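You operate a simulated robot arm through the tools that you are given. There is no shell and no other tool. Be economical: measure what you need, move in short steps, check, and stop when the job is done.

You are at the controls of a simulated robot arm. One attempt, no reset.

Task
Put the steel sieve on the torn card.

Only the result counts: the job must be done as asked and must still hold three seconds after the hand-in. Knocking over, shifting, dropping, spilling or breaking anything else fails it.

Robot
A 6-joint arm with a two-finger parallel gripper, fixed in place. Base frame: the origin is at the foot of the arm, x ahead of it, y to its left, z up; the work surface is at about z = 0.84. Units: m, rad, N and s.
With the tool pointing down near the work surface it reaches from about 0.26 to 0.68 m from the base axis. Its first joint turns from -1.152 to 1.152 rad. Payload 2.9 kg.
Tool frame: the origin (TCP) lies between the finger pads and is the grasp point; the fingertips stand 0.03 m ahead of it; z points along the fingers, y is the line along which they close. Largest opening 0.11 m; finger width 0.02, thickness 0.01; the body of the gripper, 0.048 by 0.112 m, starts 0.055 m behind the TCP.
Orientation is told as [roll, pitch, yaw] about the base's x, y, z axes, in that order, counted from this pose: with the fingers straight down and closing along the base's y, the tool's x points along the base's -x, its y along +y and its z along -z.

Tools
- The arm moves only by the tool servo_tool. Its argument "commands" is a list of rows, each a list of 7 numbers: the turn, a rotation vector about the base's x, y, z in rad, then the shift along the base's x, y, z in cm, then the closure in counts, from 0 (fully open) to 255 (shut). In form: [[wx, wy, wz, x, y, z, jaw], ...]. A call has 1 to 12 rows; each row is the pose to reach, as a shift and turn from the pose commanded when the call began. Each row takes 0.2 s and may step no farther than 0.05 m and 0.15 rad from the row before; otherwise, or with a gripper value out of range, the whole call is refused. A pose out of reach is approached as far as the arm can. The call stops where the force on the tool passes 40 N (or 10 N more than at its start, if that is more) or the arm is blocked; 0.2 s more then pass. Each finger travels about 0.108 m/s and halts on what it meets, pressing with about 38 N; the grip force reading is that of the motor and also rises with nothing between the fingers. The clock runs only during rows and for 0.2 s after the last one: add rows that repeat a pose to give the fingers time. The reply holds the time, the measured pose of the TCP, the force on the tool along the base axes, the opening and the grip force, in the units named above and with some noise, and new pictures: "views" is both (left out), scene, wrist or none.
- Cameras (640 x 400 px; columns grow to the right, rows downward): "scene" is fixed at [0.0628, 0.4156, 1.399]; the picture's right is [-0.85, -0.52, 0.00], its down [-0.24, 0.40, -0.88] and it looks along [0.46, -0.75, -0.47] (base axes); focal length 321 px, centre (320, 200). "wrist" rides on the gripper at [-0.036, 0, -0.057] in the tool frame; the picture's right is [0.00, -1.00, 0.00], its down [0.97, 0.00, -0.24] and it looks along [0.24, 0.00, 0.97] (tool axes); focal length 218 px, centre (320, 200). There is no depth. A picture from a camera that has moved, and an enlarged one, comes with that camera's place and axes in the base frame and with its lens. The place of the scene camera against the robot may be out by one fixed shift of up to 0.012 m in any direction.
- inspect(camera, box): a new picture of the part [left, top, right, bottom] of that camera's present view, enlarged. It takes no simulated time.
- job_done(): hands the job in; it is judged then, once.

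Go step by step. Nothing tells you positions but the pictures and the camera data: compare them with the known pose of the tool, close in by small moves and look again before you grip or let go. The budget is 90 turns and 150 pictures, counting those below and the enlarged ones. Unless the task says otherwise, let go and move clear before handing in, and close with one line.

The tools are called after ">>>" as a command line: name --pt "numbers of a row" for each row, then --argument value for the rest, lists and objects as JSON in quotes. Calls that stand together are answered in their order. servo_tool: Moves the arm, as the interface text tells. Its arguments: {"type":"object","properties":{"commands":{"type":"array"},"views":{"type":"string","enum":["both","scene","wrist","none"]}},"required":["commands"]} The other tools are called the same way: inspect (camera, box) takes an enlarged picture of a part of a camera's view; job_done () hands the job in.

At the start:

```text
time: 0.0
tcp_pos: [0.3502, -0.1113, 1.0766]
tool_rot: [-0.001, 0.002, -0.001]
force: [-1.0, -0.3, -0.4]
gripper_width: 0.1099
gripper_force: 0.0
```

scene: 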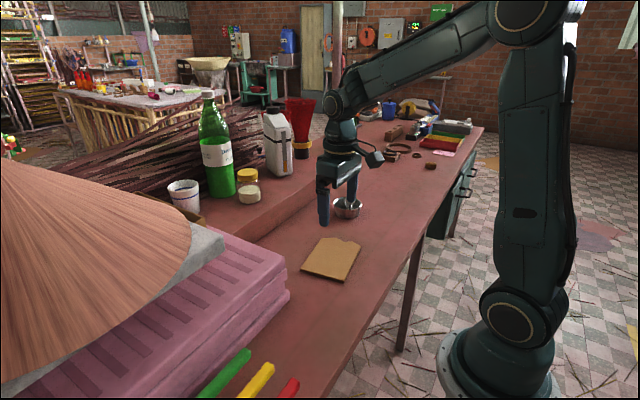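
wrist: 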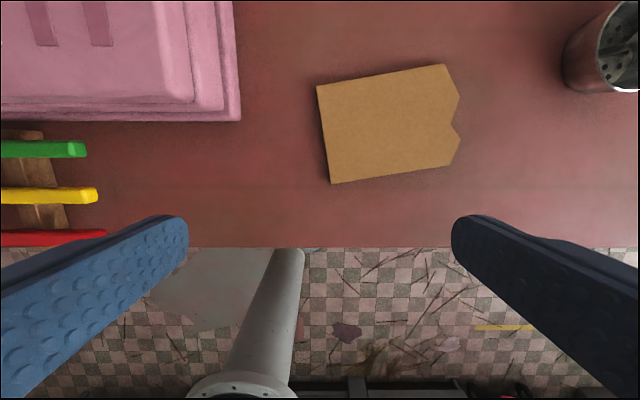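

I see the torn card near (0.41, -0.20) and what looks like the steel sieve near (0.49, -0.44). I'll look closer at both first.

>>> inspect --camera "scene" --box '[280, 130, 480, 255]'

>>> inspect --camera "wrist" --box '[480, 0, 640, 100]'

```text
3.20 times, centred on (380, 192) of scene
camera zoom: at [0.0628, 0.4156, 1.399], right [-0.85, -0.52, 0.0], down [-0.24, 0.4, -0.88], along [0.46, -0.75, -0.47], focal length 1027 px, centre (128, 224)
```

zoom: 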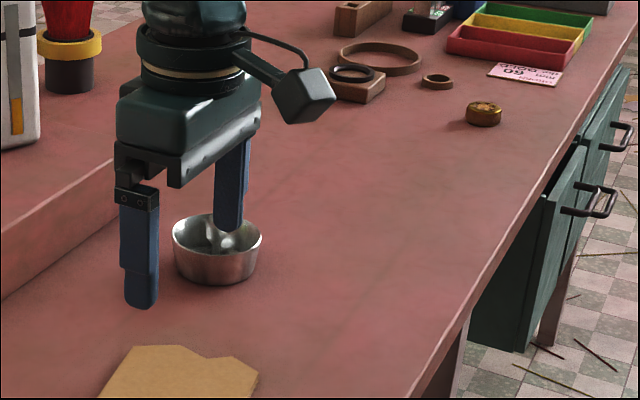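

```text
4.00 times, centred on (560, 50) of wrist
camera zoom: at [0.386, -0.1116, 1.1337], right [0.0, -1.0, 0.0], down [-0.97, 0.0, 0.24], along [-0.24, 0.0, -0.97], focal length 873 px, centre (-640, 800)
```

zoom: 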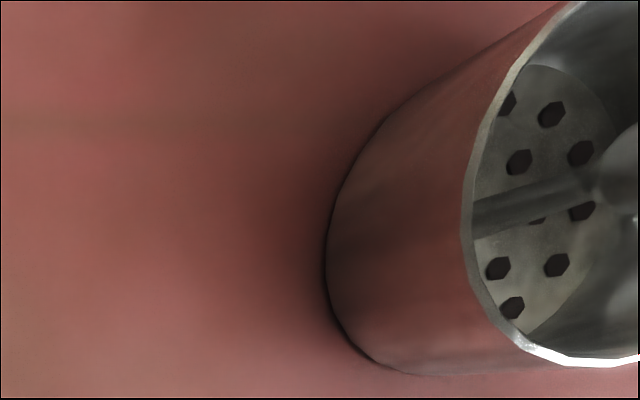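

The sieve is a round, perforated bowl with a bar or post inside. I'll move above it at the same height to look down into it.

>>> servo_tool --pt "0 0 0 1 -4.5 0 0" --pt "0 0 0 2 -9 0 0" --pt "0 0 0 3 -13.5 0 0" --pt "0 0 0 4 -18 0 0" --pt "0 0 0 5 -22.5 0 0" --pt "0 0 0 6 -27 0 0" --pt "0 0 0 7 -30 0 0" --pt "0 0 0 7 -30 0 0"

```text
time: 1.8
tcp_pos: [0.4189, -0.4123, 1.0762]
tool_rot: [0.002, 0.0, 0.002]
force: [0.3, 0.9, -1.1]
gripper_width: 0.1099
gripper_force: 0.0
camera wrist: at [0.4559, -0.4118, 1.134], right [0.0, -1.0, 0.0], down [-0.97, 0.0, 0.24], along [-0.24, 0.0, -0.97], focal length 218 px, centre (320, 200)
```

scene: 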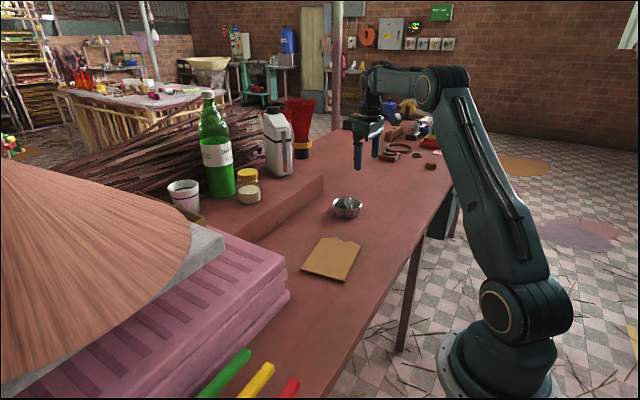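
wrist: 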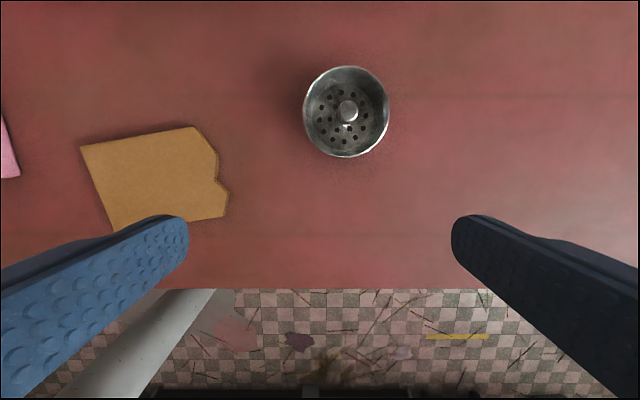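

The sieve is a strainer basket with a central knob, centred near (0.493, -0.440), with a rim about 9 cm across. I'll move above it and lower to gauge its heights.

>>> servo_tool --pt "0 0 0 3 -1 -2 0" --pt "0 0 0 6 -2 -4 0" --pt "0 0 0 7.4 -2.8 -7 0" --pt "0 0 0 7.4 -2.8 -7.6 0" --pt "0 0 0 7.4 -2.8 -7.6 0"

>>> inspect --camera "scene" --box '[300, 160, 396, 220]'

```text
time: 3.0
tcp_pos: [0.4946, -0.4391, 1.0006]
tool_rot: [0.0, -0.001, 0.0]
force: [0.2, -0.2, -0.5]
gripper_width: 0.1101
gripper_force: 0.1
camera wrist: at [0.53, -0.4396, 1.0585], right [0.0, -1.0, 0.0], down [-0.97, 0.0, 0.24], along [-0.24, 0.0, -0.97], focal length 218 px, centre (320, 200)
```

scene: 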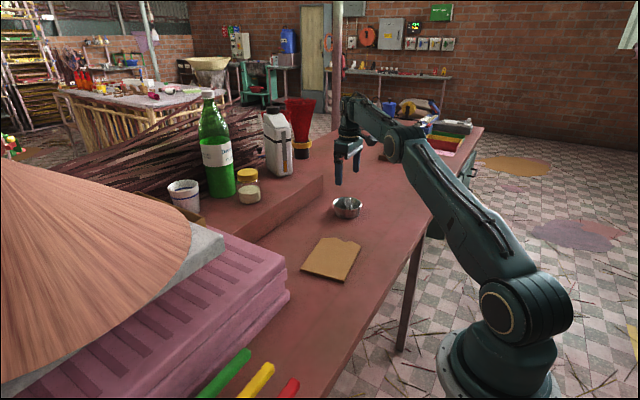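
wrist: 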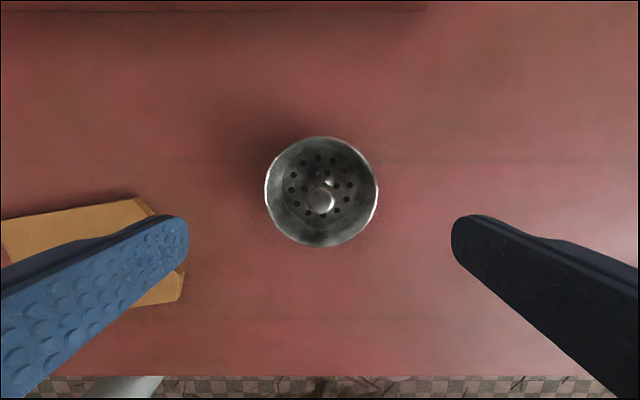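

```text
6.67 times, centred on (348, 190) of scene
camera zoom: at [0.0628, 0.4156, 1.399], right [-0.85, -0.52, 0.0], down [-0.24, 0.4, -0.88], along [0.46, -0.75, -0.47], focal length 2140 px, centre (133, 267)
```

zoom: 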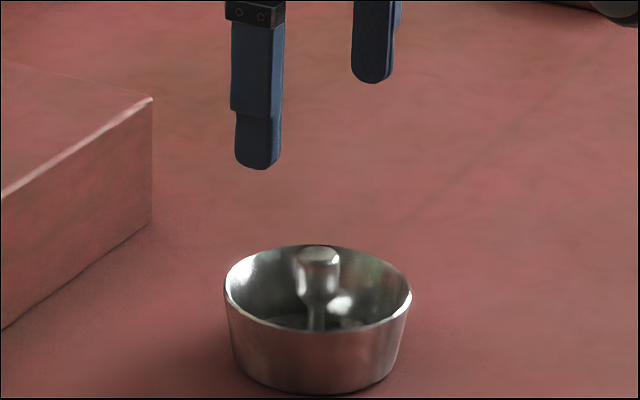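

Comparing the two views puts the rim at z ≈ 0.884 and 0.092 m across, with the tool centred over it. I'll check the knob before choosing the grip.

>>> inspect --camera "wrist" --box '[240, 140, 400, 240]'

>>> inspect --camera "scene" --box '[327, 190, 367, 222]'

```text
4.00 times, centred on (320, 190) of wrist
camera zoom: at [0.53, -0.4396, 1.0585], right [0.0, -1.0, 0.0], down [-0.97, 0.0, 0.24], along [-0.24, 0.0, -0.97], focal length 873 px, centre (320, 240)
```

zoom: 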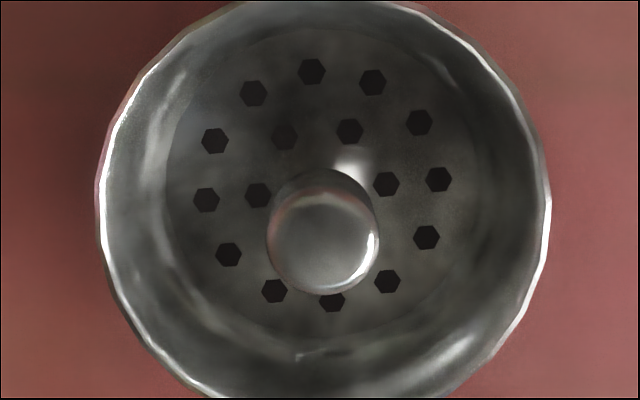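

```text
12.50 times, centred on (347, 206) of scene
camera zoom: at [0.0628, 0.4156, 1.399], right [-0.85, -0.52, 0.0], down [-0.24, 0.4, -0.88], along [0.46, -0.75, -0.47], focal length 4012 px, centre (-18, 125)
```

zoom: 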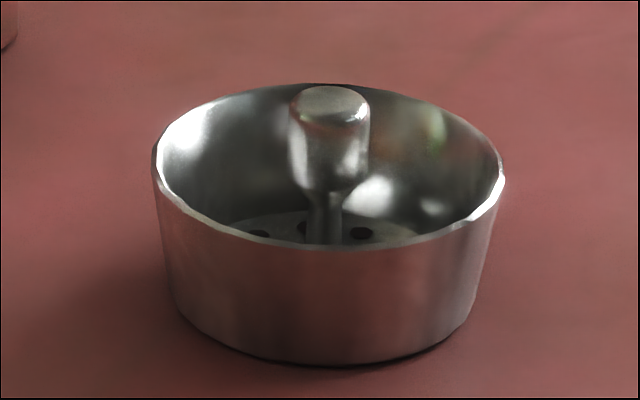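

The knob is a cylindrical head about 2 cm wide, from z ≈ 0.878 to 0.903, so I'll grip it there. First I'll narrow the fingers to about 4 cm above the bowl and check the alignment.

>>> servo_tool --pt "0 0 0 -0.2 -0.1 0 155" --pt "0 0 0 -0.2 -0.1 -2 155" --pt "0 0 0 -0.2 -0.1 -4 155" --pt "0 0 0 -0.2 -0.1 -5 155" --pt "0 0 0 -0.2 -0.1 -5 155"

>>> inspect --camera "scene" --box '[317, 160, 381, 220]'

```text
time: 4.2
tcp_pos: [0.4917, -0.4408, 0.9507]
tool_rot: [0.002, 0.001, -0.001]
force: [0.3, 0.1, -0.9]
gripper_width: 0.0432
gripper_force: 0.0
camera wrist: at [0.5279, -0.4406, 1.0077], right [0.0, -1.0, 0.0], down [-0.97, 0.0, 0.24], along [-0.24, 0.0, -0.97], focal length 218 px, centre (320, 200)
```

scene: 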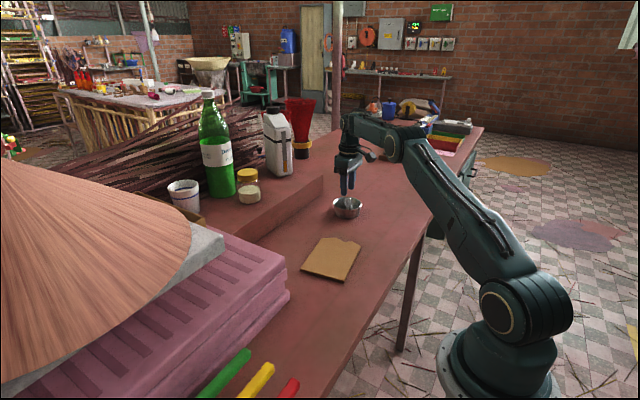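
wrist: 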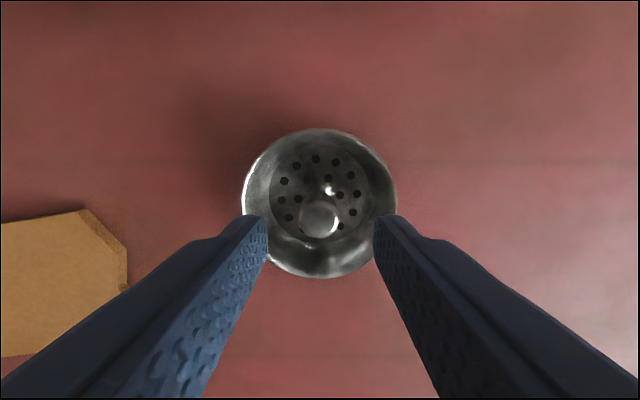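

```text
6.67 times, centred on (349, 190) of scene
camera zoom: at [0.0628, 0.4156, 1.399], right [-0.85, -0.52, 0.0], down [-0.24, 0.4, -0.88], along [0.46, -0.75, -0.47], focal length 2140 px, centre (127, 267)
```

zoom: 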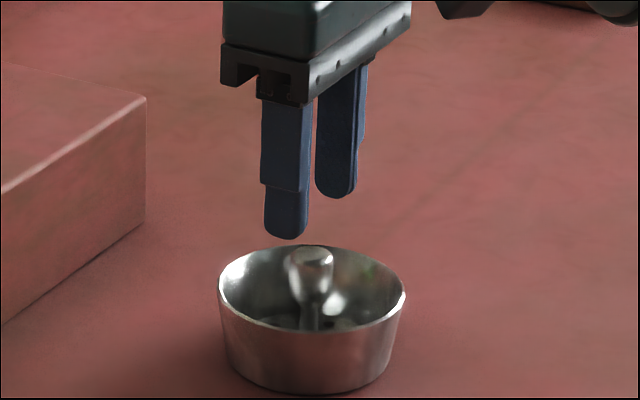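

The knob sits at (0.492, -0.440), directly under the tool. I'll go down to z ≈ 0.893 with the fingers inside the bowl.

>>> servo_tool --pt "0 0 0 0 0.05 -2 155" --pt "0 0 0 0 0.05 -3.5 155" --pt "0 0 0 0 0.05 -4.7 155" --pt "0 0 0 0 0.05 -5.7 155" --pt "0 0 0 0 0.05 -5.7 155"

>>> inspect --camera "scene" --box '[317, 170, 381, 220]'

```text
time: 5.4
tcp_pos: [0.4925, -0.4402, 0.8929]
tool_rot: [-0.002, 0.0, -0.001]
force: [-0.5, 0.0, -0.7]
gripper_width: 0.0431
gripper_force: 0.0
camera wrist: at [0.5279, -0.4401, 0.9506], right [0.0, -1.0, 0.0], down [-0.97, 0.0, 0.24], along [-0.24, 0.0, -0.97], focal length 218 px, centre (320, 200)
```

scene: 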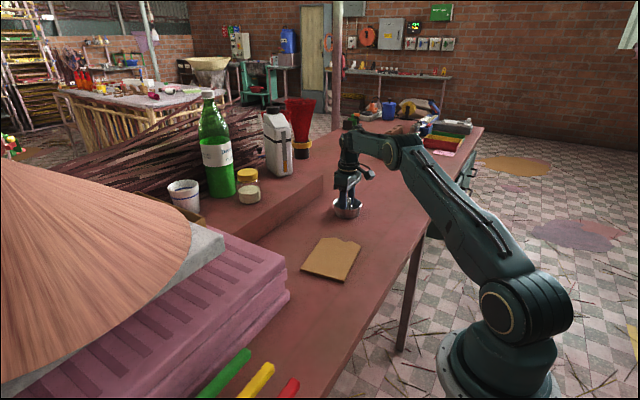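
wrist: 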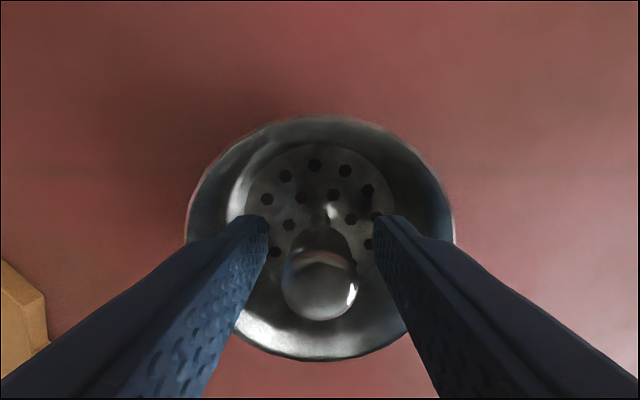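

```text
8.00 times, centred on (349, 195) of scene
camera zoom: at [0.0628, 0.4156, 1.399], right [-0.85, -0.52, 0.0], down [-0.24, 0.4, -0.88], along [0.46, -0.75, -0.47], focal length 2568 px, centre (88, 240)
```

zoom: 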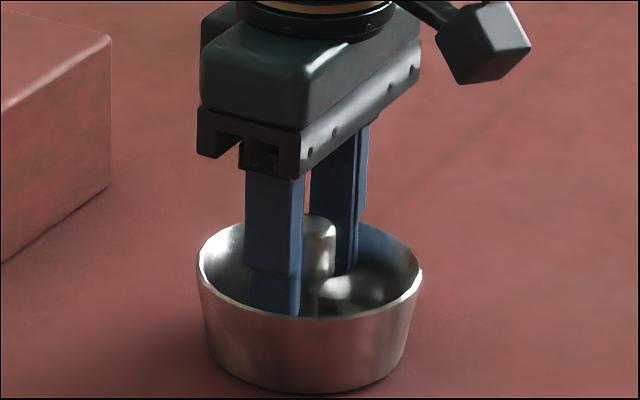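

The fingers straddle the knob without touching it, so I'll close the grip.

>>> servo_tool --pt "0 0 0 0 0 0 200" --pt "0 0 0 0 0 0 255" --pt "0 0 0 0 0 0 255" --pt "0 0 0 0 0 0 255" --views "wrist"

```text
time: 6.4
tcp_pos: [0.4912, -0.4394, 0.8939]
tool_rot: [0.001, -0.001, 0.001]
force: [0.3, -0.2, 0.2]
gripper_width: 0.021
gripper_force: 37.4
camera wrist: at [0.5279, -0.4401, 0.9507], right [0.0, -1.0, 0.0], down [-0.97, 0.0, 0.24], along [-0.24, 0.0, -0.97], focal length 218 px, centre (320, 200)
```

wrist: 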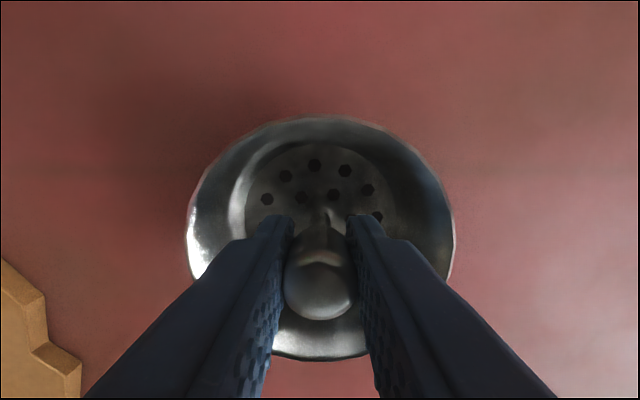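

The grip holds on the knob at 2.1 cm. I'll lift straight up and check that the sieve comes along.

>>> servo_tool --pt "0 0 0 0 0 1 255" --pt "0 0 0 0 0 3 255" --pt "0 0 0 0 0 6 255" --pt "0 0 0 0 0 8 255" --pt "0 0 0 0 0 8 255"

```text
time: 7.6
tcp_pos: [0.493, -0.4394, 0.9747]
tool_rot: [0.0, 0.0, 0.001]
force: [0.2, -0.8, -1.8]
gripper_width: 0.0207
gripper_force: 38.4
camera wrist: at [0.5285, -0.4398, 1.0314], right [0.0, -1.0, 0.0], down [-0.97, 0.0, 0.24], along [-0.24, 0.0, -0.97], focal length 218 px, centre (320, 200)
```

scene: 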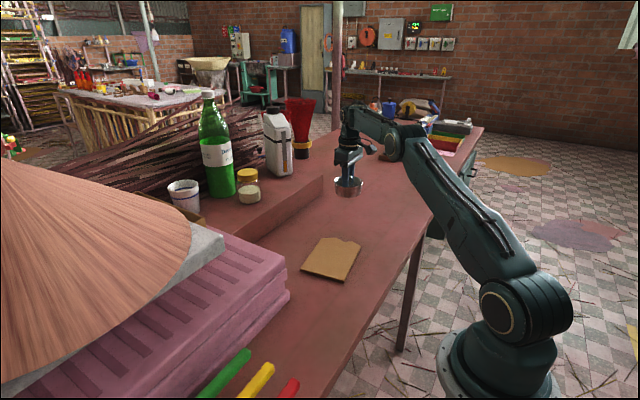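
wrist: 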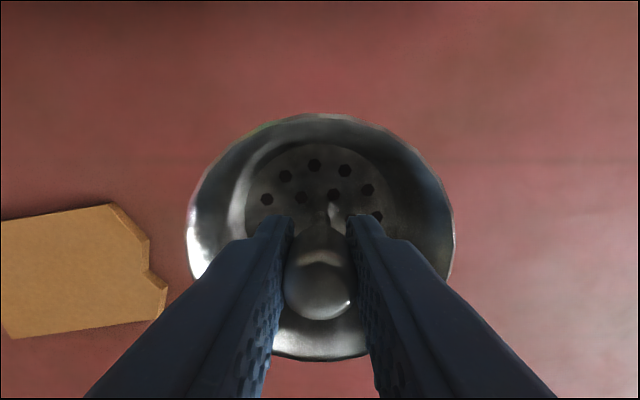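

The sieve lifted cleanly and hangs level. I'll carry it over the card centre, near (0.412, -0.197).

>>> servo_tool --pt "0 0 0 -1 3 0 255" --pt "0 0 0 -2 6 0 255" --pt "0 0 0 -3 9 0 255" --pt "0 0 0 -4 12 0 255" --pt "0 0 0 -5 15 0 255" --pt "0 0 0 -6 18 0 255" --pt "0 0 0 -7 21 0 255" --pt "0 0 0 -8 23.5 0 255" --pt "0 0 0 -8.1 24.3 0 255" --pt "0 0 0 -8.1 24.3 0 255"

>>> inspect --camera "scene" --box '[270, 190, 398, 290]'

```text
time: 9.8
tcp_pos: [0.4108, -0.1973, 0.9729]
tool_rot: [0.001, 0.0, 0.0]
force: [-0.9, -0.3, -1.4]
gripper_width: 0.0208
gripper_force: 37.3
camera wrist: at [0.4469, -0.1973, 1.0309], right [0.0, -1.0, 0.0], down [-0.97, 0.0, 0.24], along [-0.24, 0.0, -0.97], focal length 218 px, centre (320, 200)
```

scene: 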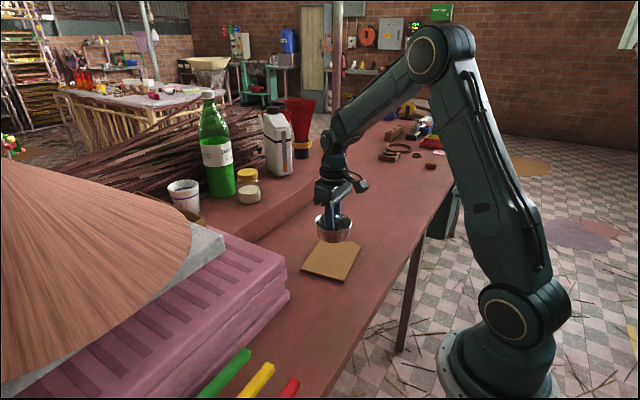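
wrist: 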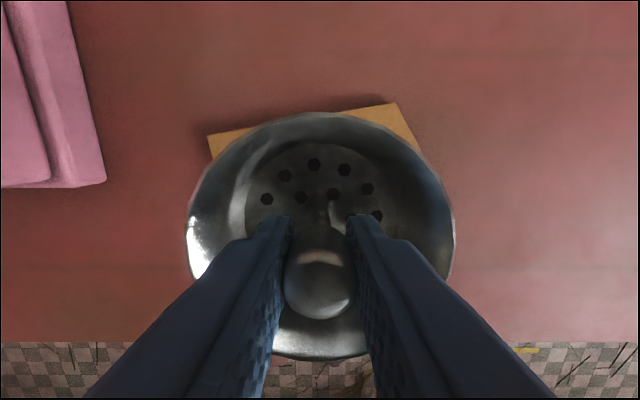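

```text
4.00 times, centred on (334, 240) of scene
camera zoom: at [0.0628, 0.4156, 1.399], right [-0.85, -0.52, 0.0], down [-0.24, 0.4, -0.88], along [0.46, -0.75, -0.47], focal length 1284 px, centre (264, 40)
```

zoom: 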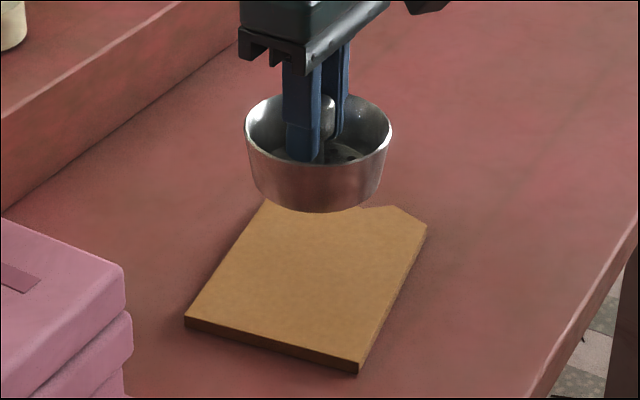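

The sieve is over the card, whose centre I place near (0.409, -0.194) with a thickness of about 7 mm. I'll lower to just above the expected contact height.

>>> servo_tool --pt "0 0 0 -0.2 0.3 -2 255" --pt "0 0 0 -0.2 0.3 -4 255" --pt "0 0 0 -0.2 0.3 -5.5 255" --pt "0 0 0 -0.2 0.3 -6.3 255" --pt "0 0 0 -0.2 0.3 -6.3 255"

>>> inspect --camera "scene" --box '[286, 210, 382, 290]'

```text
time: 11.0
tcp_pos: [0.4076, -0.1937, 0.911]
tool_rot: [0.0, -0.001, -0.001]
force: [0.9, 0.1, 0.2]
gripper_width: 0.021
gripper_force: 37.7
camera wrist: at [0.4448, -0.1941, 0.9675], right [0.0, -1.0, 0.0], down [-0.97, 0.0, 0.24], along [-0.24, 0.0, -0.97], focal length 218 px, centre (320, 200)
```

scene: 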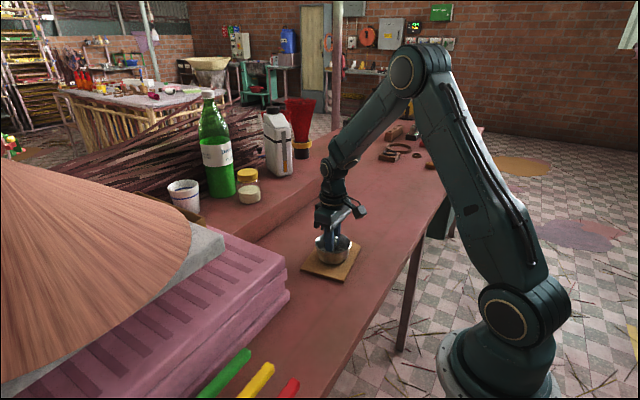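
wrist: 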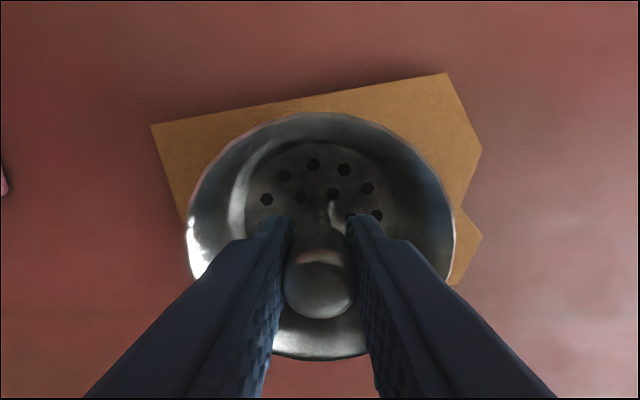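

```text
5.00 times, centred on (334, 250) of scene
camera zoom: at [0.0628, 0.4156, 1.399], right [-0.85, -0.52, 0.0], down [-0.24, 0.4, -0.88], along [0.46, -0.75, -0.47], focal length 1605 px, centre (250, -50)
```

zoom: 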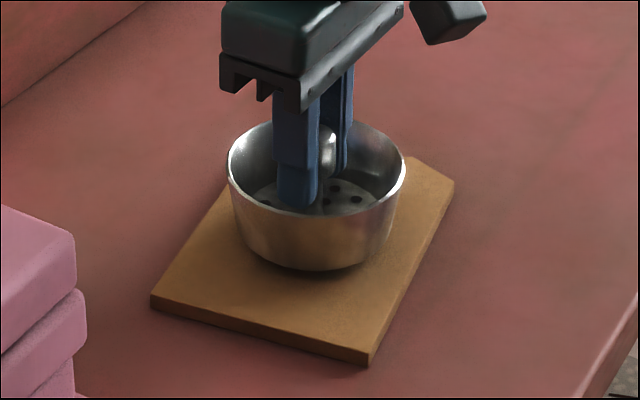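

The sieve is centred and hovering just above the card. I'll creep down while watching the vertical force.

>>> servo_tool --pt "0 0 0 0 0 -0.2 255" --pt "0 0 0 0 0 -0.4 255" --pt "0 0 0 0 0 -0.6 255" --pt "0 0 0 0 0 -0.6 255" --views "none"

>>> inspect --camera "scene" --box '[302, 220, 366, 280]'

```text
time: 12.0
tcp_pos: [0.4088, -0.1929, 0.9045]
tool_rot: [0.001, -0.001, 0.001]
force: [0.7, -0.4, -0.1]
gripper_width: 0.0207
gripper_force: 38.3
```

```text
6.67 times, centred on (334, 250) of scene
camera zoom: at [0.0628, 0.4156, 1.399], right [-0.85, -0.52, 0.0], down [-0.24, 0.4, -0.88], along [0.46, -0.75, -0.47], focal length 2140 px, centre (227, -133)
```

zoom: 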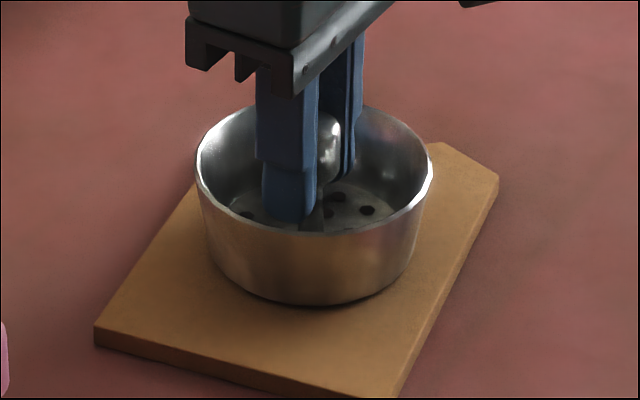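

It is nearly touching, and no contact force shows yet. I'll continue in finer steps.

>>> servo_tool --pt "0 0 0 0 0 -0.1 255" --pt "0 0 0 0 0 -0.2 255" --pt "0 0 0 0 0 -0.2 255" --views "none"

```text
time: 12.8
tcp_pos: [0.4094, -0.1932, 0.9034]
tool_rot: [0.0, -0.002, -0.001]
force: [-2.1, 0.9, 11.4]
gripper_width: 0.0209
gripper_force: 37.9
```

The sieve touches the card at about 11 N. I'll ease off a fraction and open the fingers just enough to clear the knob.

>>> servo_tool --pt "0 0 0 0 0 0.07 255" --pt "0 0 0 0 0 0.07 255" --pt "0 0 0 0 0 0.07 185" --pt "0 0 0 0 0 0.07 155" --pt "0 0 0 0 0 0.07 155"

```text
time: 14.0
tcp_pos: [0.4085, -0.1935, 0.904]
tool_rot: [-0.001, -0.001, 0.001]
force: [-0.8, 0.2, 0.0]
gripper_width: 0.0431
gripper_force: 0.0
camera wrist: at [0.4448, -0.1942, 0.9604], right [0.0, -1.0, 0.0], down [-0.97, 0.0, 0.24], along [-0.24, 0.0, -0.97], focal length 218 px, centre (320, 200)
```

scene: 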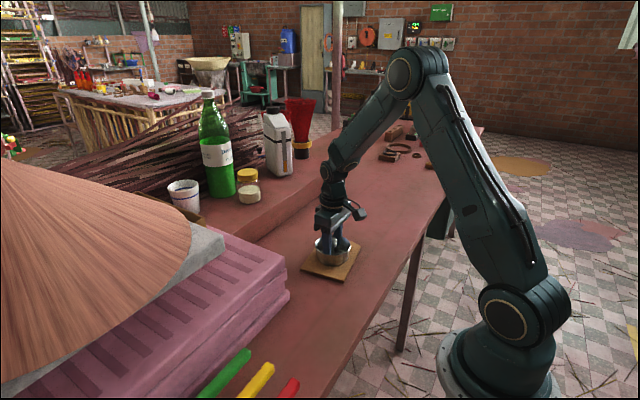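
wrist: 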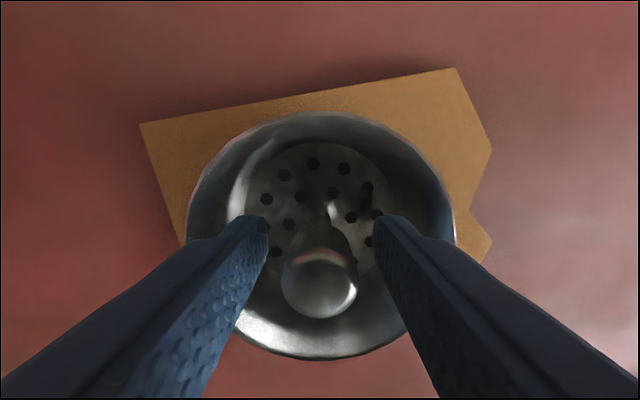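

The fingers are clear of the knob and the sieve stands on the card. I'll raise the tool straight up and check.

>>> servo_tool --pt "0 0 0 0 0 1 155" --pt "0 0 0 0 0 3 155" --pt "0 0 0 0 0 6 155" --pt "0 0 0 0 0 10 155" --pt "0 0 0 0 0 14 155" --pt "0 0 0 0 0 14 155"

>>> inspect --camera "scene" --box '[286, 210, 382, 290]'

```text
time: 15.4
tcp_pos: [0.4087, -0.1939, 1.044]
tool_rot: [0.0, -0.001, -0.001]
force: [0.2, 0.2, 0.3]
gripper_width: 0.0433
gripper_force: 0.1
camera wrist: at [0.4444, -0.1943, 1.1008], right [0.0, -1.0, 0.0], down [-0.97, 0.0, 0.24], along [-0.24, 0.0, -0.97], focal length 218 px, centre (320, 200)
```

scene: 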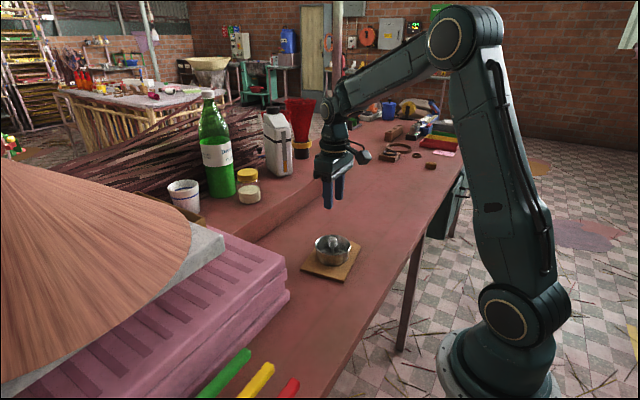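
wrist: 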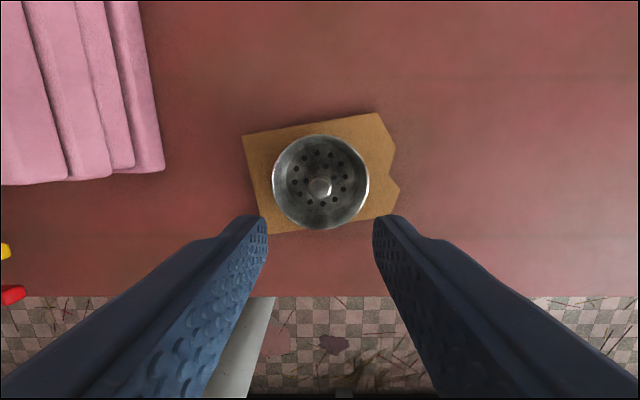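

```text
5.00 times, centred on (334, 250) of scene
camera zoom: at [0.0628, 0.4156, 1.399], right [-0.85, -0.52, 0.0], down [-0.24, 0.4, -0.88], along [0.46, -0.75, -0.47], focal length 1605 px, centre (250, -50)
```

zoom: 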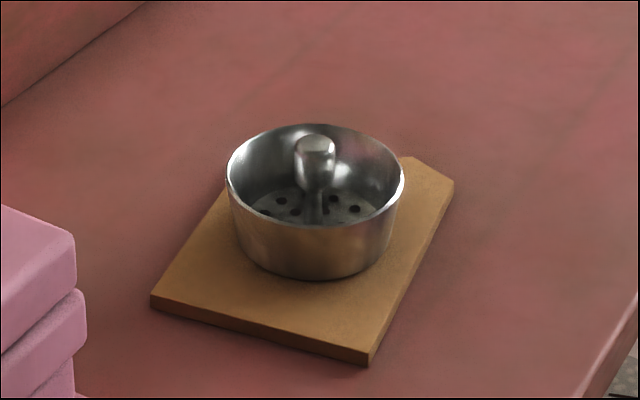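

The sieve stands upright and centred on the card, the arm is clear, and nothing else looks moved. I'm handing the job in.

>>> job_done

```text
The job is handed in.
```

The steel sieve is standing upright in the middle of the torn card. I let go, moved the arm clear and handed the job in.
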